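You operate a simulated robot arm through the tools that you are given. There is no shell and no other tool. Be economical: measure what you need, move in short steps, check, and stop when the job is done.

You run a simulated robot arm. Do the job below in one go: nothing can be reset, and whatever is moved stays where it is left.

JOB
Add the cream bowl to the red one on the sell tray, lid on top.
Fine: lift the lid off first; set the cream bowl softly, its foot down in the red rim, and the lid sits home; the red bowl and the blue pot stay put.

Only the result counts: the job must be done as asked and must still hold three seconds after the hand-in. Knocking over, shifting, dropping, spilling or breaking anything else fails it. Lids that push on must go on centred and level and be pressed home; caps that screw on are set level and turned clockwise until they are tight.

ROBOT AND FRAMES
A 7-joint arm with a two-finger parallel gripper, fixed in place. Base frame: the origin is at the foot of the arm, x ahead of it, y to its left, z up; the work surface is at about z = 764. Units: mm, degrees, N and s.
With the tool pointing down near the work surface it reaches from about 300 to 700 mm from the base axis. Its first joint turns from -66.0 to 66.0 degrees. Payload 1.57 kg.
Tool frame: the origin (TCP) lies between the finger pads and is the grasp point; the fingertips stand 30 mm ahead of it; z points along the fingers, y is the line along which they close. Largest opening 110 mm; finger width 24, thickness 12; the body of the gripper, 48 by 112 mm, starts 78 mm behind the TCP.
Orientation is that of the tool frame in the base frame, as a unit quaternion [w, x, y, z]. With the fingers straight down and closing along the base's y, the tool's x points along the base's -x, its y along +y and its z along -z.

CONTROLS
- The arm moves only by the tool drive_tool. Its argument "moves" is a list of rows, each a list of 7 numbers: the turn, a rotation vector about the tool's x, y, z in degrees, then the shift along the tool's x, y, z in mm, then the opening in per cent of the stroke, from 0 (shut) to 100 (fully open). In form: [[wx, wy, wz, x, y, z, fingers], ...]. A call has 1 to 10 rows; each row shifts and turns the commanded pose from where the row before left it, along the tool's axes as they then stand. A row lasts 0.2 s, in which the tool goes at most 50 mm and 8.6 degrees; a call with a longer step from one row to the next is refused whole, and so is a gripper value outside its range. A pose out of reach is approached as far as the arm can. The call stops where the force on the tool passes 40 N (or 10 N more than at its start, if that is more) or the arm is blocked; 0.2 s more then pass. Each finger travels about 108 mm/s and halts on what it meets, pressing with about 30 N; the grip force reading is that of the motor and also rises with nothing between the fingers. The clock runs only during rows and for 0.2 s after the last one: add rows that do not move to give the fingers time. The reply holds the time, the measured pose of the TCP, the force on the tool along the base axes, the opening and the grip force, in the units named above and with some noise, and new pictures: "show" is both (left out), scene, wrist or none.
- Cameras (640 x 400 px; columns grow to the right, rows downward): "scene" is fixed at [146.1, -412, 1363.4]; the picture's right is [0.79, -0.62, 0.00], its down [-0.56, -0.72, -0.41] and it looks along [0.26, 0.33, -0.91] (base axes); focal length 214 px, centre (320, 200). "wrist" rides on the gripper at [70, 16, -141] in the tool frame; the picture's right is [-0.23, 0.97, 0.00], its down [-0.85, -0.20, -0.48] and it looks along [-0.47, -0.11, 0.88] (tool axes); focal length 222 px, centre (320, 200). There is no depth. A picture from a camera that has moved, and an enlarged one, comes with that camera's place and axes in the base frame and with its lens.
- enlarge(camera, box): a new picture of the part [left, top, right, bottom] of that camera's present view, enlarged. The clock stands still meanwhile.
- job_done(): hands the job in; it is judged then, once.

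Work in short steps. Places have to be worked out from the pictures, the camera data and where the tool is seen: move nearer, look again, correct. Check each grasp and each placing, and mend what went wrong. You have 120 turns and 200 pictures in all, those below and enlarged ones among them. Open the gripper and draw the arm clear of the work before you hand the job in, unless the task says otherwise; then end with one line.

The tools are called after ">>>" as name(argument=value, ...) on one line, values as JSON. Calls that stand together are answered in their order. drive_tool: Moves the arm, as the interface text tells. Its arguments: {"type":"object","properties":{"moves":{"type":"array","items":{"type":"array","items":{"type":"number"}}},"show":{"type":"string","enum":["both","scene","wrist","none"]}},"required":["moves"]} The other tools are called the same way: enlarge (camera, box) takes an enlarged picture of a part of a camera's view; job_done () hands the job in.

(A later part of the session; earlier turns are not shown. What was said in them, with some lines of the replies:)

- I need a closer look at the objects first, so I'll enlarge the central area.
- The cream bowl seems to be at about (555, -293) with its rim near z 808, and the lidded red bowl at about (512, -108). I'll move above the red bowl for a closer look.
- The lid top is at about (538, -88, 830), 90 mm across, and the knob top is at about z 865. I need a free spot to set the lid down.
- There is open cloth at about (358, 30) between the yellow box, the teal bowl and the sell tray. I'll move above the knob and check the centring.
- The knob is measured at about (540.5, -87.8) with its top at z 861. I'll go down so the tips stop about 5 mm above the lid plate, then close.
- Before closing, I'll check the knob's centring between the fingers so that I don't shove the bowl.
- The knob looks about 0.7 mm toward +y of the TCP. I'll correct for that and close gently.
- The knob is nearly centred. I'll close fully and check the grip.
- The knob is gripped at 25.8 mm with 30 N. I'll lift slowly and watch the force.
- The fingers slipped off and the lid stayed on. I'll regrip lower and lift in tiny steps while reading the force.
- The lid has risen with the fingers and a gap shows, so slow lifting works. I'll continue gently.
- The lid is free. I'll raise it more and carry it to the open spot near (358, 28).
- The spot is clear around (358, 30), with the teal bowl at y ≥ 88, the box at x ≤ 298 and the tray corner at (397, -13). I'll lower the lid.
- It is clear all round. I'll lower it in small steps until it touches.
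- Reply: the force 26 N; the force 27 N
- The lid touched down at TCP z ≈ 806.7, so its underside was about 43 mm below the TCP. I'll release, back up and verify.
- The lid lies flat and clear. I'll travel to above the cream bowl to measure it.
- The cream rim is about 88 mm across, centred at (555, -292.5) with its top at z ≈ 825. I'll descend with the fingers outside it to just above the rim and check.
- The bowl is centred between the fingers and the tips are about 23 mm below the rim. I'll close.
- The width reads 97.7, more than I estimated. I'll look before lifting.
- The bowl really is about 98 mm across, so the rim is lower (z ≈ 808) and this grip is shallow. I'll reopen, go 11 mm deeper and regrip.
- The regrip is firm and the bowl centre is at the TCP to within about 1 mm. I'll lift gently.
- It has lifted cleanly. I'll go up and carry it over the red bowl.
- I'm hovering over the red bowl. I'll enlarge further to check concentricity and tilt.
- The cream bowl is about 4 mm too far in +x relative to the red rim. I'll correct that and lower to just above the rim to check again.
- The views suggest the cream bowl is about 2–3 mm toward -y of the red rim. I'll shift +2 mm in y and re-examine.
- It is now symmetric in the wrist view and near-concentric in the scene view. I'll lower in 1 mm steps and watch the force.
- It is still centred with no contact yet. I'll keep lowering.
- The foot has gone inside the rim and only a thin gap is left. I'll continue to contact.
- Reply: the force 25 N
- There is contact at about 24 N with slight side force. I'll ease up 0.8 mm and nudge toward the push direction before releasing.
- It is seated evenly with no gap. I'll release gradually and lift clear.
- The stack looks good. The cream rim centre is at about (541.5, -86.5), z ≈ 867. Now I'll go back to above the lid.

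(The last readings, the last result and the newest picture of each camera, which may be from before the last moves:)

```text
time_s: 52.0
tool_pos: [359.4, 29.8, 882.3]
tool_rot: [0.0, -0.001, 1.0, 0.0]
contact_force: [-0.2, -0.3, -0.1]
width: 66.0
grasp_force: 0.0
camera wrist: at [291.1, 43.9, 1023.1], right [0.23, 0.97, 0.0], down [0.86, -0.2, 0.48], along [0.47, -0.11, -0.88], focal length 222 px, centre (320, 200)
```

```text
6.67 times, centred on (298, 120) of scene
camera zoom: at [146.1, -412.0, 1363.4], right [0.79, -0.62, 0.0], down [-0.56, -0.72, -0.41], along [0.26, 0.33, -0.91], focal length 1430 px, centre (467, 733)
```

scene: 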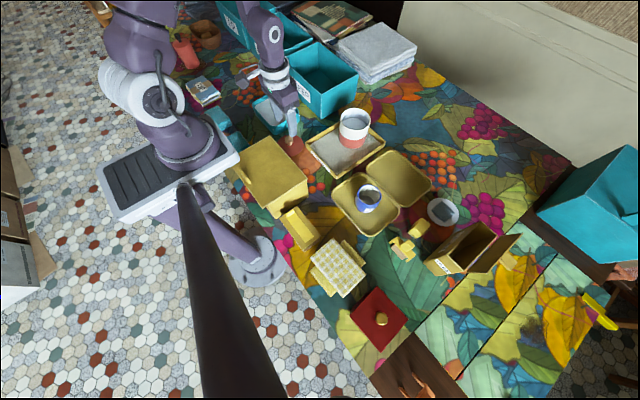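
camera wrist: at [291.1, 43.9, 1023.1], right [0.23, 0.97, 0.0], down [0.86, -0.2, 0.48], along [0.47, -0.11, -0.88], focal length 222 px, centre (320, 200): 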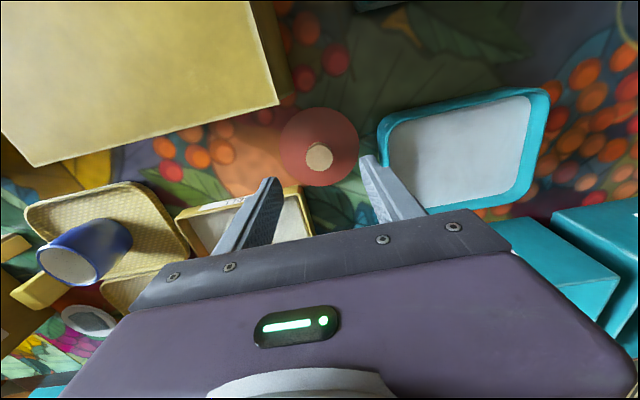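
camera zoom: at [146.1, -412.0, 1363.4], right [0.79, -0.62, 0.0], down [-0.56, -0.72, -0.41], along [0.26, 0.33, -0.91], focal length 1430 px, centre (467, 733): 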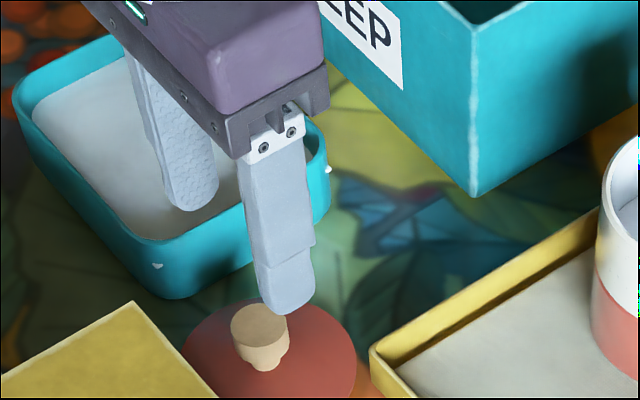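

The knob is at about (359.5, 27.3). I'll descend around it.

>>> drive_tool(moves=[[0, 0, 0, 0, -1, 15, 60], [0, 0, 0, 0, 0, 20, 60], [0, 0, 0, 0, 0, 20, 60], [0, 0, 0, 0, 0, 12, 60], [0, 0, 0, 0, 0, 7, 60], [0, 0, 0, 0, 0, 0, 40], [0, 0, 0, 0, 0, 0, 29]], show="wrist")

>>> enlarge(camera="wrist", box=[240, 110, 400, 210])

>>> enlarge(camera="scene", box=[250, 90, 346, 150])

```text
time_s: 53.6
tool_pos: [358.8, 25.7, 809.5]
tool_rot: [-0.001, 0.0, 1.0, 0.0]
contact_force: [0.8, 0.2, 0.4]
width: 32.0
grasp_force: 0.0
camera wrist: at [290.6, 41.1, 950.6], right [0.23, 0.97, 0.0], down [0.85, -0.2, 0.48], along [0.47, -0.11, -0.88], focal length 222 px, centre (320, 200)
```

wrist: 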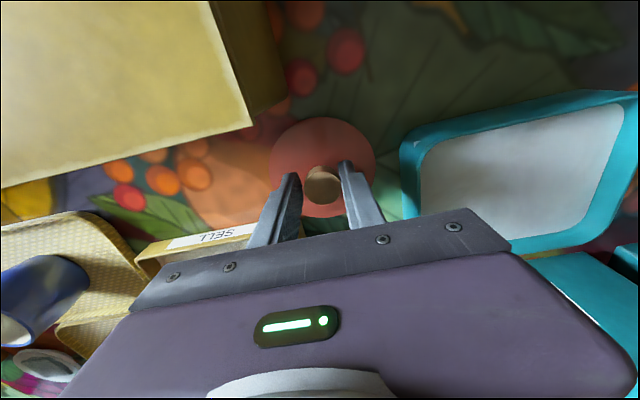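

```text
4.00 times, centred on (320, 160) of wrist
camera zoom: at [290.6, 41.1, 950.6], right [0.23, 0.97, 0.0], down [0.85, -0.2, 0.48], along [0.47, -0.11, -0.88], focal length 888 px, centre (320, 360)
```

zoom: 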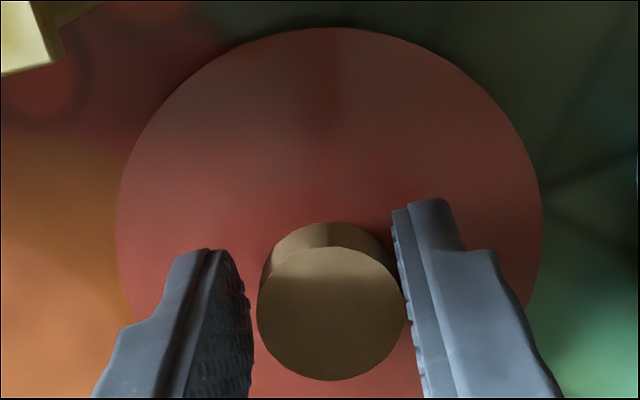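

```text
6.67 times, centred on (298, 120) of scene
camera zoom: at [146.1, -412.0, 1363.4], right [0.79, -0.62, 0.0], down [-0.56, -0.72, -0.41], along [0.26, 0.33, -0.91], focal length 1430 px, centre (467, 733)
```

zoom: 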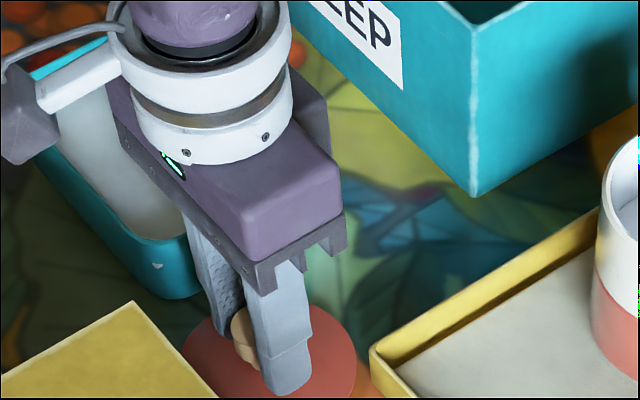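

The knob is between the pads. I'll close, then lift slowly.

>>> drive_tool(moves=[[0, 0, 0, 0, 0.5, 1.2, 29], [0, 0, 0, 0, 0, 0, 25], [0, 0, 0, 0, 0, 0, 0], [0, 0, 0, 0, 0, 0, 0], [0, 0, 0, 0, 0, -1, 0], [0, 0, 0, 0, 0, -2, 0], [0, 0, 0, 0, 0, -3, 0], [0, 0, 0, 0, 0, -4, 0], [0, 0, 0, 0, 0, -5, 0], [0, 0, 0, 0, 0, 0, 0]], show="scene")

>>> enlarge(camera="scene", box=[250, 90, 346, 150])

>>> enlarge(camera="wrist", box=[240, 110, 400, 210])

```text
time_s: 55.8
tool_pos: [359.1, 25.4, 823.5]
tool_rot: [-0.001, -0.001, 1.0, 0.001]
contact_force: [-0.7, 0.5, -0.3]
width: 25.9
grasp_force: 29.8
```

scene: 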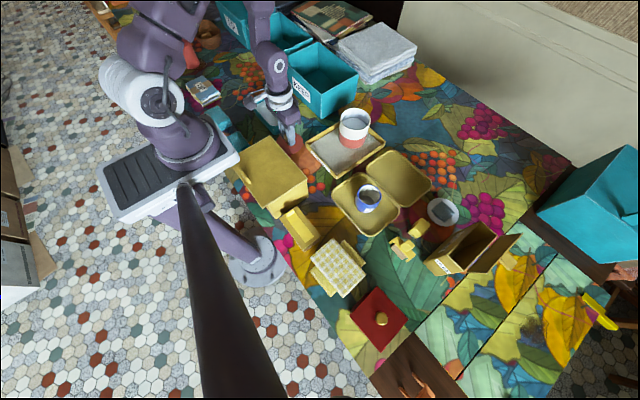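

```text
6.67 times, centred on (298, 120) of scene
camera zoom: at [146.1, -412.0, 1363.4], right [0.79, -0.62, 0.0], down [-0.56, -0.72, -0.41], along [0.26, 0.33, -0.91], focal length 1430 px, centre (467, 733)
```

zoom: 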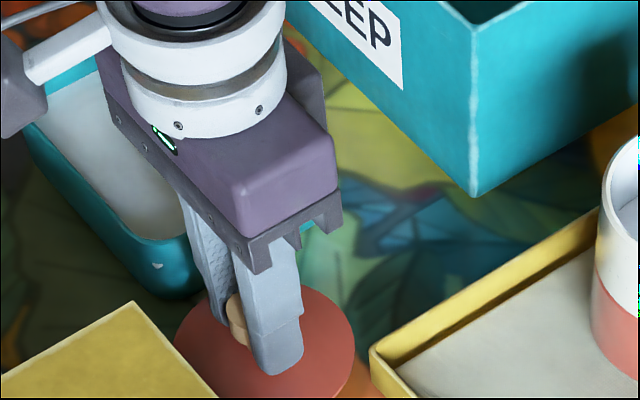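

```text
4.00 times, centred on (320, 160) of wrist
camera zoom: at [289.9, 41.5, 964.0], right [0.23, 0.97, 0.0], down [0.85, -0.2, 0.48], along [0.47, -0.11, -0.88], focal length 888 px, centre (320, 360)
```

zoom: 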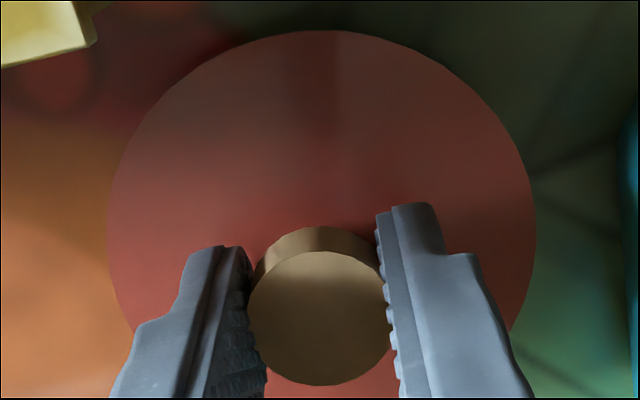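

The lid sits in the grip exactly as before. I'll raise it and carry it to over the stack.

>>> drive_tool(moves=[[0, 0, 0, 0, 0, -10, 0], [0, 0, 0, 0, 0, -20, 0], [0, 0, 0, 0, 0, -24, 0], [0, 0, 0, 0, 0, -24, 0], [0, 0, 0, 0, 0, -24, 0], [0, 0, 0, 0, 0, -24, 0], [0, 0, 0, 0, 0, -14, 0], [0, 0, 0, -8, -5, 0, 0], [0, 0, 0, -14, -9, 0, 0], [0, 0, 0, -16, -10, 0, 0]], show="none")

>>> drive_tool(moves=[[0, 0, 0, -18, -11, 0, 0], [0, 0, 0, -18, -11, 0, 0], [0, 0, 0, -18, -11, 0, 0], [0, 0, 0, -18, -11, 0, 0], [0, 0, 0, -18, -11, 0, 0], [0, 0, 0, -18, -11, 0, 0], [0, 0, 0, -16, -10, 0, 0], [0, 0, 0, -12, -8, 0, 0], [0, 0, 0, -7.5, -4.5, 0, 0], [0, 0, 0, 0, 0, 0, 0]])

>>> enlarge(camera="scene", box=[320, 75, 400, 145])

```text
time_s: 58.0
tool_pos: [397.0, 2.2, 963.3]
tool_rot: [0.001, 0.0, 1.0, 0.001]
contact_force: [0.1, 0.2, -0.4]
width: 25.7
grasp_force: 30.3
```

```text
time_s: 60.2
tool_pos: [540.1, -86.1, 963.0]
tool_rot: [0.0, 0.0, 1.0, 0.0]
contact_force: [-0.4, 0.0, -1.0]
width: 26.1
grasp_force: 30.6
camera wrist: at [471.3, -70.7, 1103.9], right [0.23, 0.97, 0.0], down [0.86, -0.2, 0.48], along [0.47, -0.11, -0.88], focal length 222 px, centre (320, 200)
```

scene: 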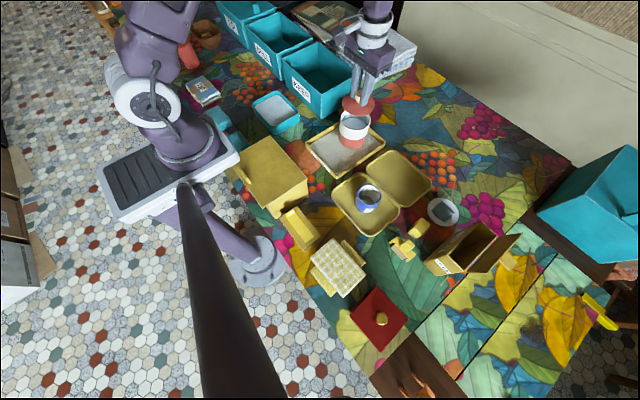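
wrist: 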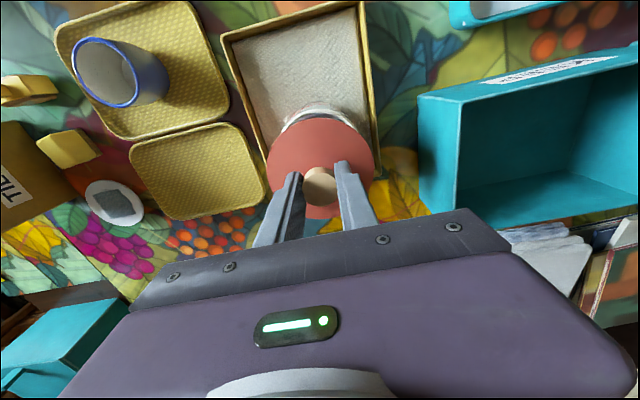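

```text
5.71 times, centred on (360, 110) of scene
camera zoom: at [146.1, -412.0, 1363.4], right [0.79, -0.62, 0.0], down [-0.56, -0.72, -0.41], along [0.26, 0.33, -0.91], focal length 1226 px, centre (91, 714)
```

zoom: 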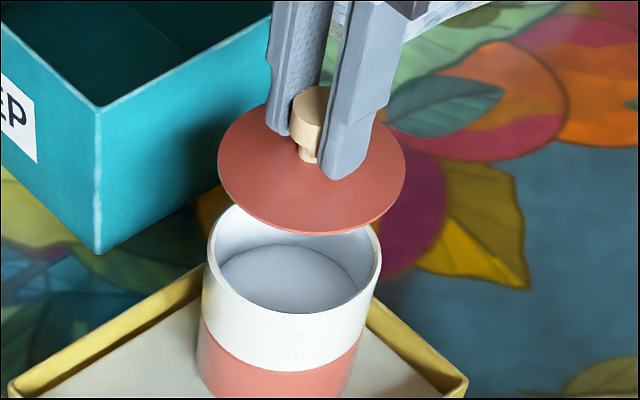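

I'll lower to about 8–10 mm above first contact and compare the rims.

>>> drive_tool(moves=[[0, 0, 0, 0, 0, 10, 0], [0, 0, 0, 0, 0, 12, 0], [0, 0, 0, 0, 0, 10, 0], [0, 0, 0, 0, 0, 8, 0], [0, 0, 0, 0, 0, 0, 0]], show="none")

>>> enlarge(camera="scene", box=[330, 85, 386, 140])

>>> enlarge(camera="wrist", box=[255, 95, 383, 175])

```text
time_s: 61.4
tool_pos: [540.0, -85.1, 922.2]
tool_rot: [0.0, -0.001, 1.0, 0.0]
contact_force: [0.5, 1.1, -0.8]
width: 25.6
grasp_force: 29.9
```

```text
7.27 times, centred on (358, 112) of scene
camera zoom: at [146.1, -412.0, 1363.4], right [0.79, -0.62, 0.0], down [-0.56, -0.72, -0.41], along [0.26, 0.33, -0.91], focal length 1560 px, centre (44, 836)
```

zoom: 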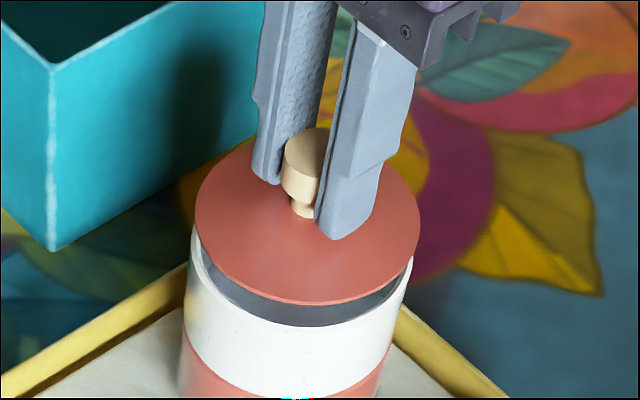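

```text
5.00 times, centred on (319, 135) of wrist
camera zoom: at [471.3, -70.9, 1063.0], right [0.23, 0.97, 0.0], down [0.86, -0.2, 0.48], along [0.47, -0.11, -0.88], focal length 1111 px, centre (325, 525)
```

zoom: 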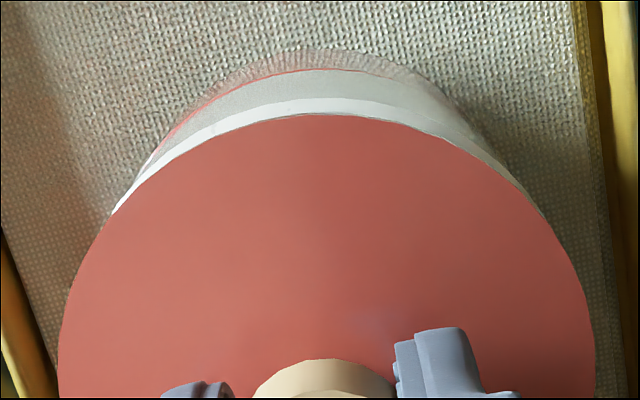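

The lid is nearly concentric, perhaps 1 mm short in x. I'll shift +1 mm in x and lower slowly while watching the force.

>>> drive_tool(moves=[[0, 0, 0, -1, 0, 3, 0], [0, 0, 0, 0, 0, 3, 0], [0, 0, 0, 0, 0, 2, 0], [0, 0, 0, 0, 0, 0, 0]], show="none")

>>> enlarge(camera="scene", box=[334, 90, 382, 138])

>>> enlarge(camera="wrist", box=[255, 95, 383, 175])

```text
time_s: 62.4
tool_pos: [541.3, -84.9, 914.6]
tool_rot: [0.0, -0.001, 1.0, 0.0]
contact_force: [0.3, -0.9, -1.1]
width: 25.9
grasp_force: 30.4
```

```text
8.33 times, centred on (358, 114) of scene
camera zoom: at [146.1, -412.0, 1363.4], right [0.79, -0.62, 0.0], down [-0.56, -0.72, -0.41], along [0.26, 0.33, -0.91], focal length 1787 px, centre (3, 917)
```

zoom: 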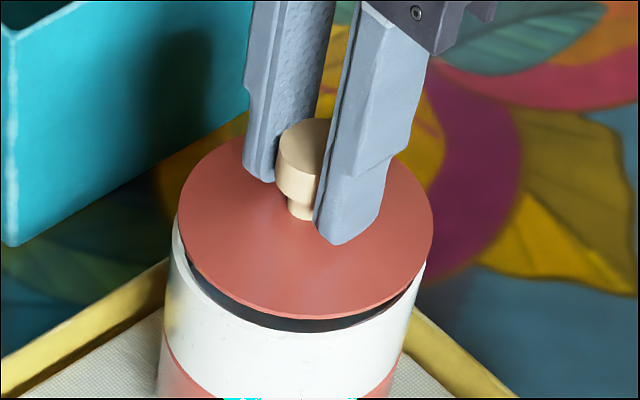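

```text
5.00 times, centred on (319, 135) of wrist
camera zoom: at [472.8, -70.4, 1056.1], right [0.23, 0.97, 0.0], down [0.85, -0.2, 0.48], along [0.47, -0.11, -0.88], focal length 1111 px, centre (325, 525)
```

zoom: 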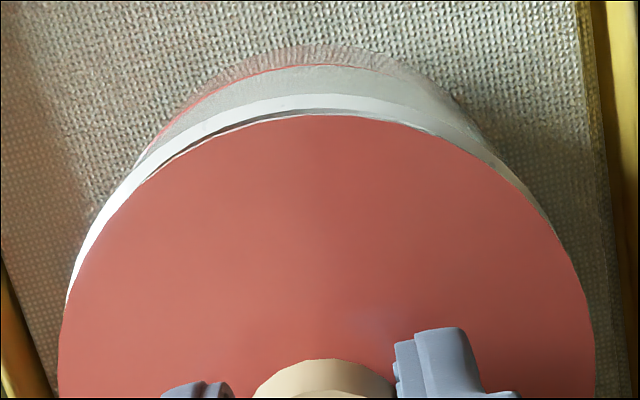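

The rim shows more on the left, so the lid is about 2 mm toward +y. I'll correct by -1.9 mm and recheck.

>>> drive_tool(moves=[[0, 0, 0, 0, -1.9, 0, 0], [0, 0, 0, 0, 0, 0, 0]], show="none")

>>> enlarge(camera="scene", box=[334, 90, 382, 138])

>>> enlarge(camera="wrist", box=[255, 95, 383, 175])

```text
time_s: 63.0
tool_pos: [542.1, -87.5, 913.9]
tool_rot: [0.0, 0.0, 1.0, 0.0]
contact_force: [0.0, 0.9, -1.0]
width: 25.8
grasp_force: 30.0
```

```text
8.33 times, centred on (358, 114) of scene
camera zoom: at [146.1, -412.0, 1363.4], right [0.79, -0.62, 0.0], down [-0.56, -0.72, -0.41], along [0.26, 0.33, -0.91], focal length 1787 px, centre (3, 917)
```

zoom: 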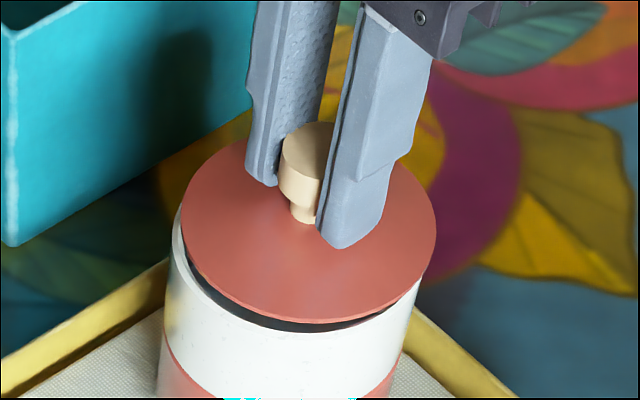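

```text
5.00 times, centred on (319, 135) of wrist
camera zoom: at [472.7, -72.2, 1055.8], right [0.23, 0.97, 0.0], down [0.85, -0.2, 0.48], along [0.47, -0.11, -0.88], focal length 1111 px, centre (325, 525)
```

zoom: 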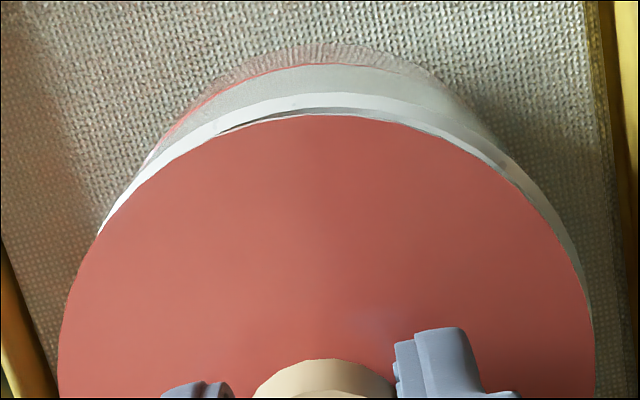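

That is slightly overcorrected, because the asymmetry mirrors the previous one. The optimum is in the middle, so I'll go +0.9 mm in y and -0.3 mm in x, then lower.

>>> drive_tool(moves=[[0, 0, 0, 0.3, 0.9, 0, 0], [0, 0, 0, 0, 0, 1.5, 0], [0, 0, 0, 0, 0, 1, 0], [0, 0, 0, 0, 0, 0, 0]], show="none")

>>> enlarge(camera="scene", box=[334, 90, 382, 138])

>>> enlarge(camera="wrist", box=[255, 95, 383, 175])

```text
time_s: 64.0
tool_pos: [541.1, -85.9, 912.3]
tool_rot: [0.0, 0.001, 1.0, 0.0]
contact_force: [0.5, 0.2, -0.6]
width: 26.1
grasp_force: 29.6
```

```text
8.33 times, centred on (358, 114) of scene
camera zoom: at [146.1, -412.0, 1363.4], right [0.79, -0.62, 0.0], down [-0.56, -0.72, -0.41], along [0.26, 0.33, -0.91], focal length 1787 px, centre (3, 917)
```

zoom: 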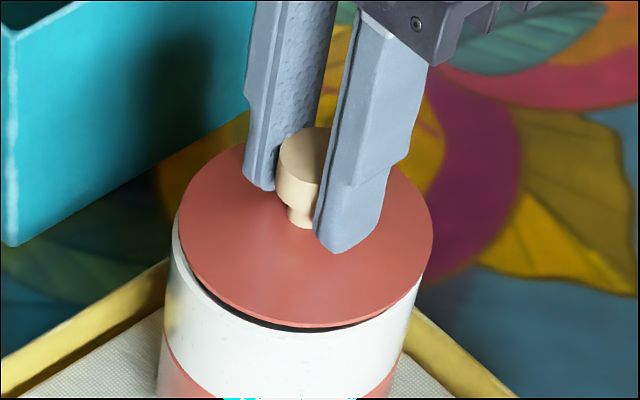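

```text
5.00 times, centred on (319, 135) of wrist
camera zoom: at [472.4, -71.7, 1053.5], right [0.23, 0.97, 0.0], down [0.86, -0.2, 0.48], along [0.47, -0.11, -0.88], focal length 1111 px, centre (325, 525)
```

zoom: 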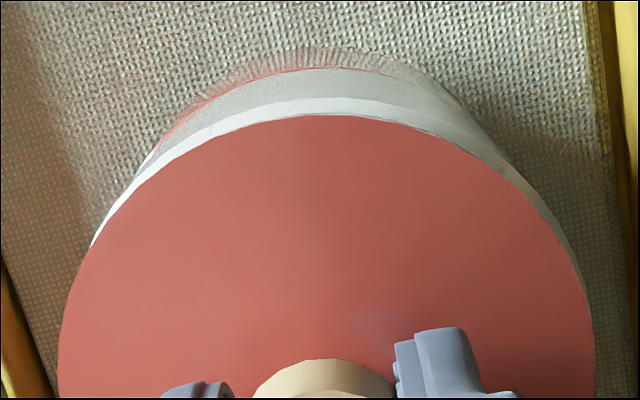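

Now nearly symmetric in both views. I'll lower step by step.

>>> drive_tool(moves=[[0, 0, 0, 0, 0.2, 1, 0], [0, 0, 0, 0, 0, 1, 0], [0, 0, 0, 0, 0, 0, 0]], show="none")

>>> drive_tool(moves=[[0, 0, 0, 0, 0, 1, 0], [0, 0, 0, 0, 0, 0, 0]], show="none")

>>> drive_tool(moves=[[0, 0, 0, 0, 0, 1, 0], [0, 0, 0, 0, 0, 0, 0]], show="none")

>>> enlarge(camera="scene", box=[334, 90, 382, 138])

>>> enlarge(camera="wrist", box=[255, 95, 383, 175])

```text
time_s: 64.8
tool_pos: [541.5, -85.7, 908.5]
tool_rot: [0.0, 0.0, 1.0, 0.0]
contact_force: [-0.3, 0.3, -0.6]
width: 26.0
grasp_force: 30.0
```

```text
time_s: 65.4
tool_pos: [541.4, -86.1, 909.8]
tool_rot: [0.0, 0.0, 1.0, 0.0]
contact_force: [-0.1, -0.5, -0.8]
width: 25.6
grasp_force: 30.0
```

```text
time_s: 66.0
tool_pos: [540.4, -86.1, 907.5]
tool_rot: [0.0, 0.001, 1.0, 0.001]
contact_force: [-0.5, -0.7, 0.1]
width: 25.4
grasp_force: 30.4
```

```text
8.33 times, centred on (358, 114) of scene
camera zoom: at [146.1, -412.0, 1363.4], right [0.79, -0.62, 0.0], down [-0.56, -0.72, -0.41], along [0.26, 0.33, -0.91], focal length 1787 px, centre (3, 917)
```

zoom: 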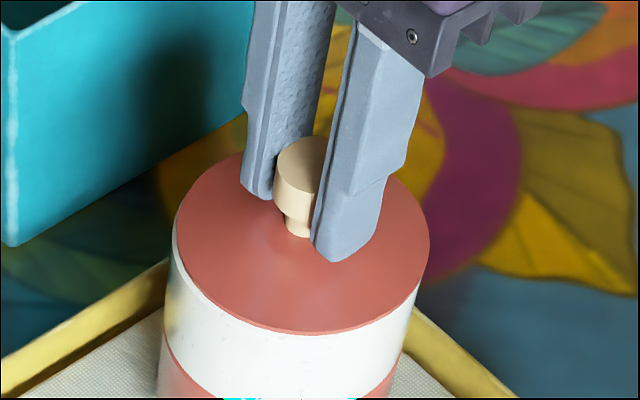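

```text
5.00 times, centred on (319, 135) of wrist
camera zoom: at [472.2, -71.5, 1049.3], right [0.23, 0.97, 0.0], down [0.86, -0.2, 0.48], along [0.47, -0.11, -0.88], focal length 1111 px, centre (325, 525)
```

zoom: 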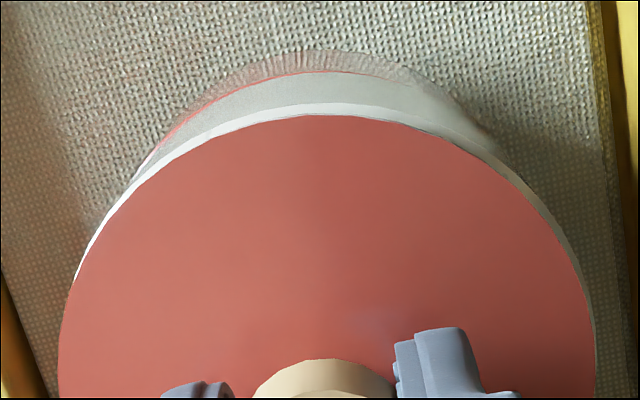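

It is going in well with no resistance. I'll continue to seat it.

>>> drive_tool(moves=[[0, 0, 0, 0, 0.2, 1, 0], [0, 0, 0, 0, 0, 0, 0]], show="none")

>>> drive_tool(moves=[[0, 0, 0, 0, 0, 1, 0], [0, 0, 0, 0, 0, 0, 0]], show="none")

>>> drive_tool(moves=[[0, 0, 0, 0, 0, 1, 0], [0, 0, 0, 0, 0, 0, 0]], show="none")

>>> enlarge(camera="scene", box=[334, 90, 382, 138])

>>> enlarge(camera="wrist", box=[255, 95, 383, 175])

```text
time_s: 66.6
tool_pos: [540.6, -85.7, 906.7]
tool_rot: [0.001, 0.001, 1.0, 0.0]
contact_force: [-0.7, 0.3, 1.4]
width: 25.6
grasp_force: 30.2
```

```text
time_s: 67.2
tool_pos: [541.1, -86.4, 906.2]
tool_rot: [0.002, -0.001, 1.0, 0.0]
contact_force: [-4.2, 1.9, 23.8]
width: 25.7
grasp_force: 30.1
```

```text
time_s: 67.8
tool_pos: [541.9, -86.2, 905.4]
tool_rot: [0.001, 0.0, 1.0, 0.001]
contact_force: [-1.7, 2.7, 26.5]
width: 26.0
grasp_force: 30.0
```

```text
8.33 times, centred on (358, 114) of scene
camera zoom: at [145.6, -411.9, 1363.5], right [0.79, -0.62, 0.0], down [-0.56, -0.72, -0.41], along [0.26, 0.33, -0.91], focal length 1787 px, centre (3, 917)
```

zoom: 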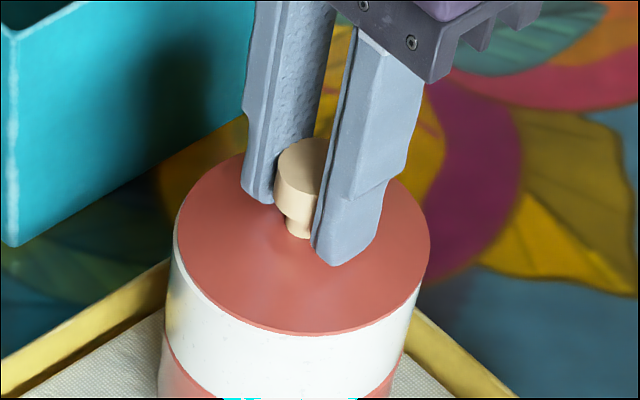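

```text
5.00 times, centred on (319, 135) of wrist
camera zoom: at [472.4, -71.3, 1046.9], right [0.23, 0.97, 0.0], down [0.85, -0.2, 0.48], along [0.47, -0.11, -0.88], focal length 1111 px, centre (325, 525)
```

zoom: 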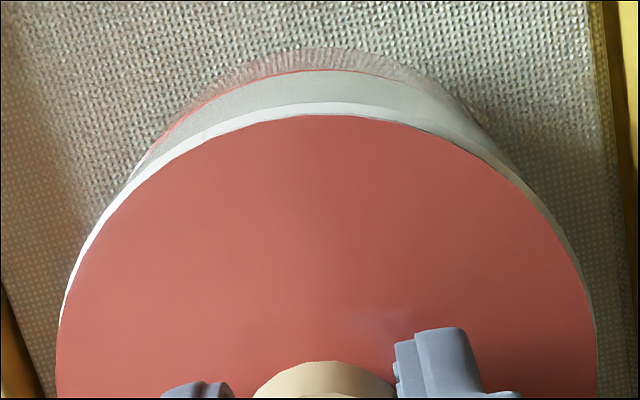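

Contact is at about 26 N. I'll look closely at the rim to see whether the lid is down.

>>> enlarge(camera="scene", box=[342, 112, 374, 134])

>>> enlarge(camera="wrist", box=[260, 108, 340, 168])

```text
16.00 times, centred on (358, 123) of scene
camera zoom: at [145.6, -411.9, 1363.5], right [0.79, -0.62, 0.0], down [-0.56, -0.72, -0.41], along [0.26, 0.33, -0.91], focal length 3432 px, centre (-288, 1432)
```

zoom: 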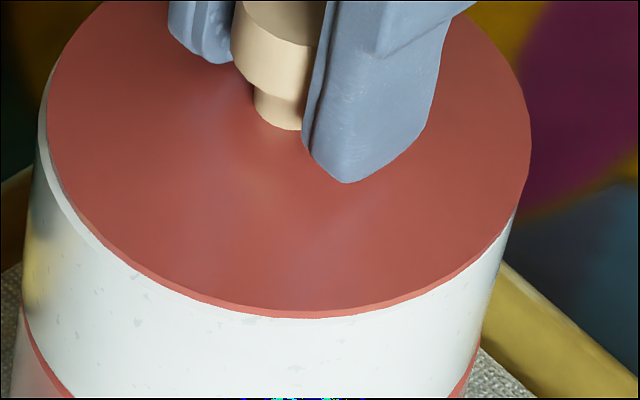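

```text
6.67 times, centred on (300, 138) of wrist
camera zoom: at [472.4, -71.3, 1046.9], right [0.23, 0.97, 0.0], down [0.85, -0.2, 0.48], along [0.47, -0.11, -0.88], focal length 1481 px, centre (453, 613)
```

zoom: 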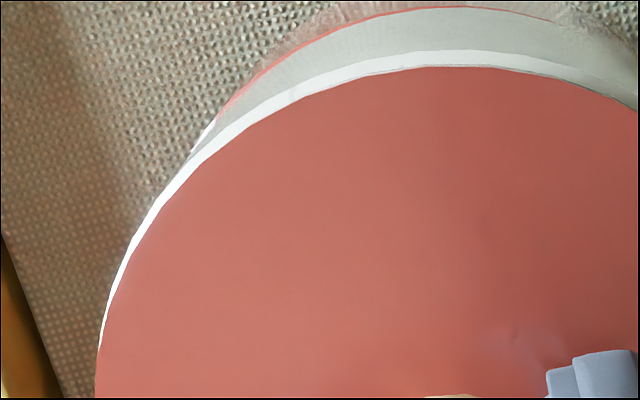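

The lid appears flush on the rim all round. I'll ease off, release and rise to inspect.

>>> drive_tool(moves=[[0, 0, 0, 0, 0, -1, 0], [0, 0, 0, 0, 0, 0, 26], [0, 0, 0, 0, 0, 0, 40], [0, 0, 0, 0, 0, 0, 55], [0, 0, 0, 0, 0, -10, 55], [0, 0, 0, 0, 0, -25, 55], [0, 0, 0, 0, 0, -25, 55], [0, 0, 0, 0, 0, 0, 55]])

>>> enlarge(camera="scene", box=[330, 95, 382, 147])

>>> enlarge(camera="wrist", box=[240, 90, 400, 210])

```text
time_s: 69.6
tool_pos: [542.1, -85.9, 965.4]
tool_rot: [0.0, 0.0, 1.0, -0.001]
contact_force: [-0.3, 0.6, 0.1]
width: 60.6
grasp_force: 0.1
camera wrist: at [472.2, -71.1, 1107.1], right [0.23, 0.97, 0.0], down [0.86, -0.2, 0.48], along [0.47, -0.11, -0.88], focal length 222 px, centre (320, 200)
```

scene: 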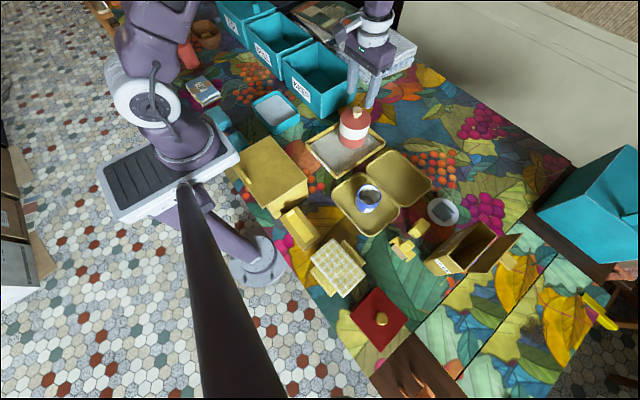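
wrist: 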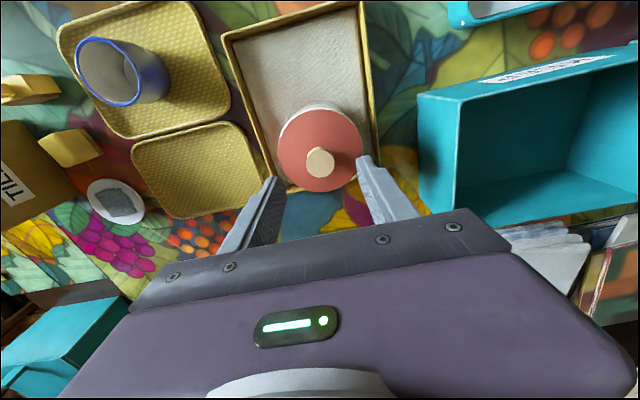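

```text
7.69 times, centred on (356, 121) of scene
camera zoom: at [146.1, -412.0, 1363.4], right [0.79, -0.62, 0.0], down [-0.56, -0.72, -0.41], along [0.26, 0.33, -0.91], focal length 1650 px, centre (43, 808)
```

zoom: 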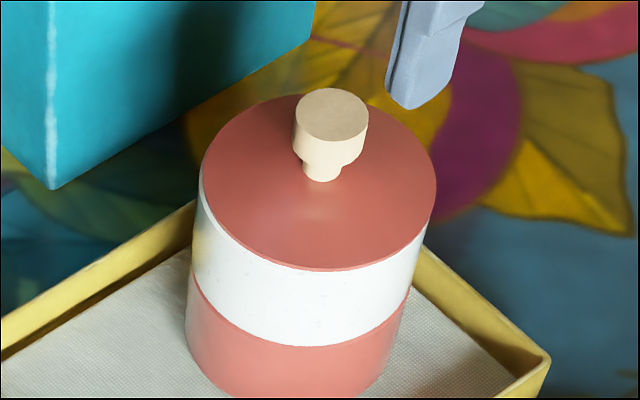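

```text
3.33 times, centred on (320, 150) of wrist
camera zoom: at [472.2, -71.1, 1107.1], right [0.23, 0.97, 0.0], down [0.86, -0.2, 0.48], along [0.47, -0.11, -0.88], focal length 740 px, centre (320, 367)
```

zoom: 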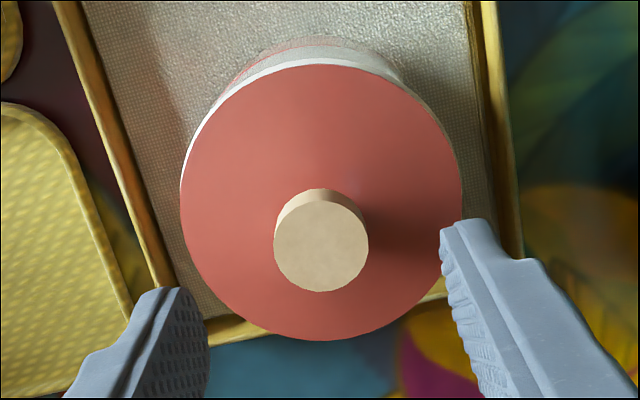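

The lid is level and flush. To be sure it is home, I'll press lightly and centrally on the knob with closed fingers.

>>> drive_tool(moves=[[0, 0, 0, 0, 0, 0, 20], [0, 0, 0, 0, 0, 0, 0], [0, 0, 0, 0, 0, 0, 0], [0, 0, 0, 0, 0, 12, 0], [0, 0, 0, 0, 0, 10, 0], [0, 0, 0, 0, 0, 5, 0], [0, 0, 0, 0, 0, 2, 0], [0, 0, 0, 0, 0, 0, 0]], show="none")

>>> drive_tool(moves=[[0, 0, 0, 0, 0, 1, 0], [0, 0, 0, 0, 0, 0, 0]], show="none")

>>> enlarge(camera="scene", box=[330, 85, 382, 137])

```text
time_s: 71.4
tool_pos: [541.6, -85.1, 935.9]
tool_rot: [0.0, 0.001, 1.0, 0.0]
contact_force: [0.0, 0.0, 0.5]
width: 0.3
grasp_force: 21.2
```

```text
time_s: 72.0
tool_pos: [542.8, -85.8, 935.1]
tool_rot: [0.0, 0.0, 1.0, 0.001]
contact_force: [-0.2, -0.2, 0.2]
width: 0.1
grasp_force: 21.1
```

```text
7.69 times, centred on (356, 111) of scene
camera zoom: at [146.1, -412.0, 1363.4], right [0.79, -0.62, 0.0], down [-0.56, -0.72, -0.41], along [0.26, 0.33, -0.91], focal length 1650 px, centre (43, 885)
```

zoom: 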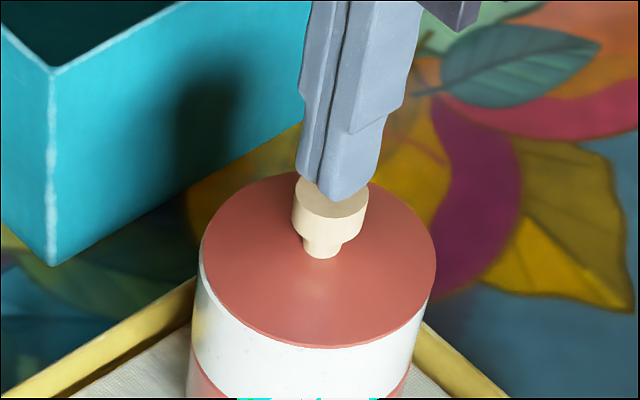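

The fingertips are just above the knob and centred. I'll continue in sub-millimetre steps until a light press.

>>> drive_tool(moves=[[0, 0, 0, 0, 0, 1, 0], [0, 0, 0, 0, 0, 0, 0]], show="none")

>>> drive_tool(moves=[[0, 0, 0, 0, 0, 1, 0], [0, 0, 0, 0, 0, 0, 0]], show="none")

>>> drive_tool(moves=[[0, 0, 0, 0, 0, 0.8, 0], [0, 0, 0, 0, 0, 0, 0]], show="none")

```text
time_s: 72.6
tool_pos: [542.0, -86.1, 935.5]
tool_rot: [0.0, -0.001, 1.0, 0.001]
contact_force: [0.1, -0.4, -0.1]
width: 0.0
grasp_force: 21.5
```

```text
time_s: 73.2
tool_pos: [541.3, -85.6, 933.7]
tool_rot: [-0.001, 0.0, 1.0, 0.0]
contact_force: [-0.3, 0.7, 0.5]
width: 0.0
grasp_force: 21.3
```

```text
time_s: 73.8
tool_pos: [540.9, -86.6, 933.3]
tool_rot: [0.0, 0.0, 1.0, 0.0]
contact_force: [1.0, -0.4, -0.2]
width: 0.0
grasp_force: 21.5
```

>>> drive_tool(moves=[[0, 0, 0, 0, 0, 0.8, 0], [0, 0, 0, 0, 0, 0, 0]], show="none")

>>> drive_tool(moves=[[0, 0, 0, 0, 0, 0.6, 0], [0, 0, 0, 0, 0, 0, 0]], show="none")

>>> drive_tool(moves=[[0, 0, 0, 0, 0, 0.5, 0], [0, 0, 0, 0, 0, 0, 0]], show="none")

```text
time_s: 74.4
tool_pos: [541.1, -86.5, 933.7]
tool_rot: [0.0, 0.0, 1.0, 0.0]
contact_force: [0.0, 0.8, 0.1]
width: 0.0
grasp_force: 21.0
```

```text
time_s: 75.0
tool_pos: [540.9, -86.3, 932.8]
tool_rot: [0.0, 0.001, 1.0, 0.0]
contact_force: [0.3, 0.6, 1.1]
width: 0.0
grasp_force: 21.9
```

```text
time_s: 75.6
tool_pos: [540.5, -85.3, 932.3]
tool_rot: [0.0, 0.0, 1.0, 0.0]
contact_force: [0.8, -0.2, -0.3]
width: 0.1
grasp_force: 21.7
```

>>> drive_tool(moves=[[0, 0, 0, 0, 0, 0.7, 0], [0, 0, 0, 0, 0, 0, 0]], show="none")

>>> drive_tool(moves=[[0, 0, 0, 0, 0, 0.6, 0], [0, 0, 0, 0, 0, 0, 0]], show="none")

>>> enlarge(camera="scene", box=[330, 85, 382, 137])

```text
time_s: 76.2
tool_pos: [542.4, -85.7, 930.2]
tool_rot: [0.0, -0.001, 1.0, 0.0]
contact_force: [0.9, 0.4, 0.2]
width: 0.0
grasp_force: 21.2
```

```text
time_s: 76.8
tool_pos: [540.3, -87.2, 931.6]
tool_rot: [0.001, 0.0, 1.0, 0.001]
contact_force: [-0.9, 1.2, 12.1]
width: 0.0
grasp_force: 21.6
```

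```text
7.69 times, centred on (356, 111) of scene
camera zoom: at [145.9, -412.0, 1363.5], right [0.79, -0.62, 0.0], down [-0.56, -0.72, -0.41], along [0.26, 0.33, -0.91], focal length 1650 px, centre (43, 885)
```

zoom: 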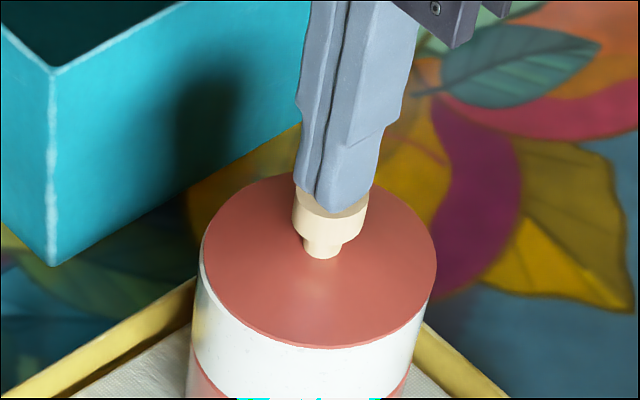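

At 12 N the lid stays put. I'll press once more lightly, then withdraw.

>>> drive_tool(moves=[[0, 0, 0, 0, 0, 0.6, 0], [0, 0, 0, 0, 0, 0, 0]], show="none")

>>> drive_tool(moves=[[0, 0, 0, 0, 0, -3, 0], [0, 0, 0, 0, 0, -15, 0], [0, 0, 0, 0, 0, -30, 0], [0, 0, 0, 0, 0, -35, 30], [0, 0, 0, 20, 0, -30, 60], [0, 0, 0, 30, 0, -20, 60], [0, 0, 0, 30, 0, 0, 60], [0, 0, 0, 30, 0, 0, 60], [0, 0, 0, 0, 0, 0, 60]])

>>> enlarge(camera="scene", box=[320, 90, 400, 150])

>>> enlarge(camera="scene", box=[260, 90, 460, 240])

```text
time_s: 77.4
tool_pos: [540.6, -87.7, 930.6]
tool_rot: [0.002, 0.0, 1.0, 0.0]
contact_force: [-1.0, 0.2, 27.1]
width: 0.0
grasp_force: 21.1
```

```text
time_s: 79.4
tool_pos: [431.4, -88.6, 1062.3]
tool_rot: [0.0, 0.0, 1.0, 0.0]
contact_force: [0.1, 0.3, 0.0]
width: 65.9
grasp_force: 0.0
camera wrist: at [362.9, -72.7, 1203.9], right [0.23, 0.97, 0.0], down [0.85, -0.2, 0.48], along [0.47, -0.11, -0.88], focal length 222 px, centre (320, 200)
```

scene: 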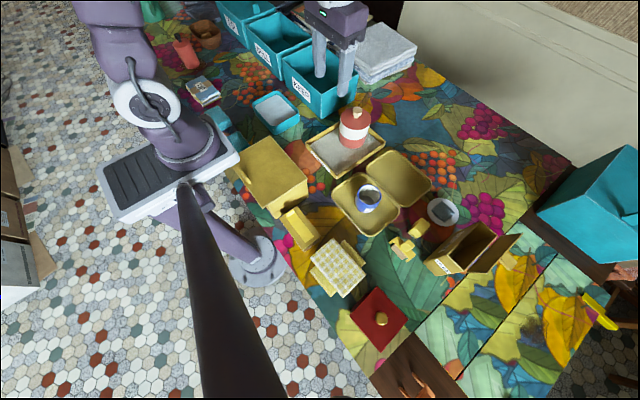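
wrist: 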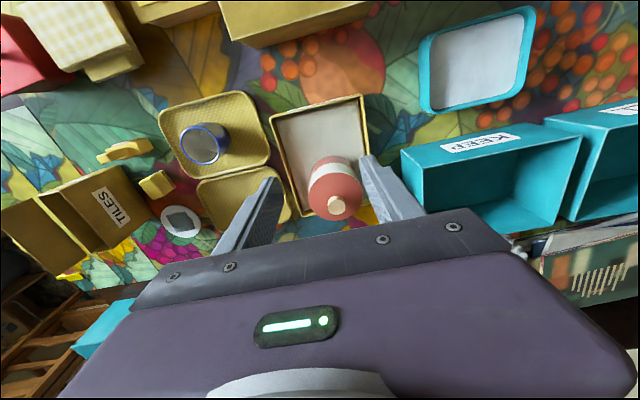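

```text
6.67 times, centred on (360, 120) of scene
camera zoom: at [146.1, -412.0, 1363.4], right [0.79, -0.62, 0.0], down [-0.56, -0.72, -0.41], along [0.26, 0.33, -0.91], focal length 1430 px, centre (53, 733)
```

zoom: 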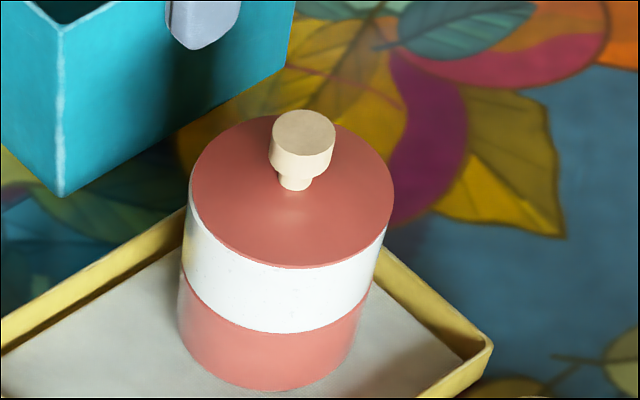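

```text
2.67 times, centred on (360, 165) of scene
camera zoom: at [146.1, -412.0, 1363.4], right [0.79, -0.62, 0.0], down [-0.56, -0.72, -0.41], along [0.26, 0.33, -0.91], focal length 572 px, centre (213, 293)
```

zoom: 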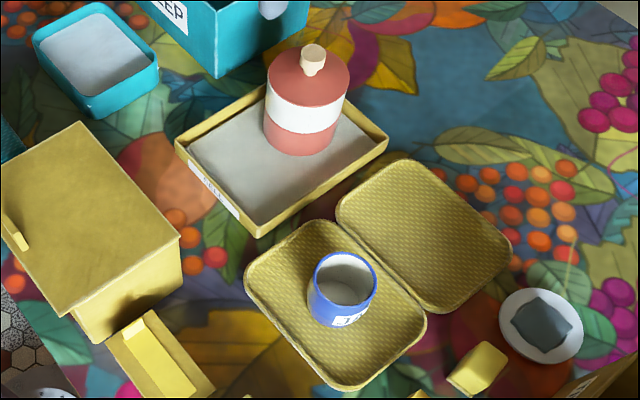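

The stack is seated with the lid level, nothing else has been disturbed and the arm is clear. I'm handing in.

>>> job_done()

```text
The job is handed in.
```

The cream bowl now sits with its foot in the red bowl's rim on the sell tray, and the lid is level and pressed home on top. In the pictures the red bowl and the blue pot look where they were, and the arm is clear with the gripper open.
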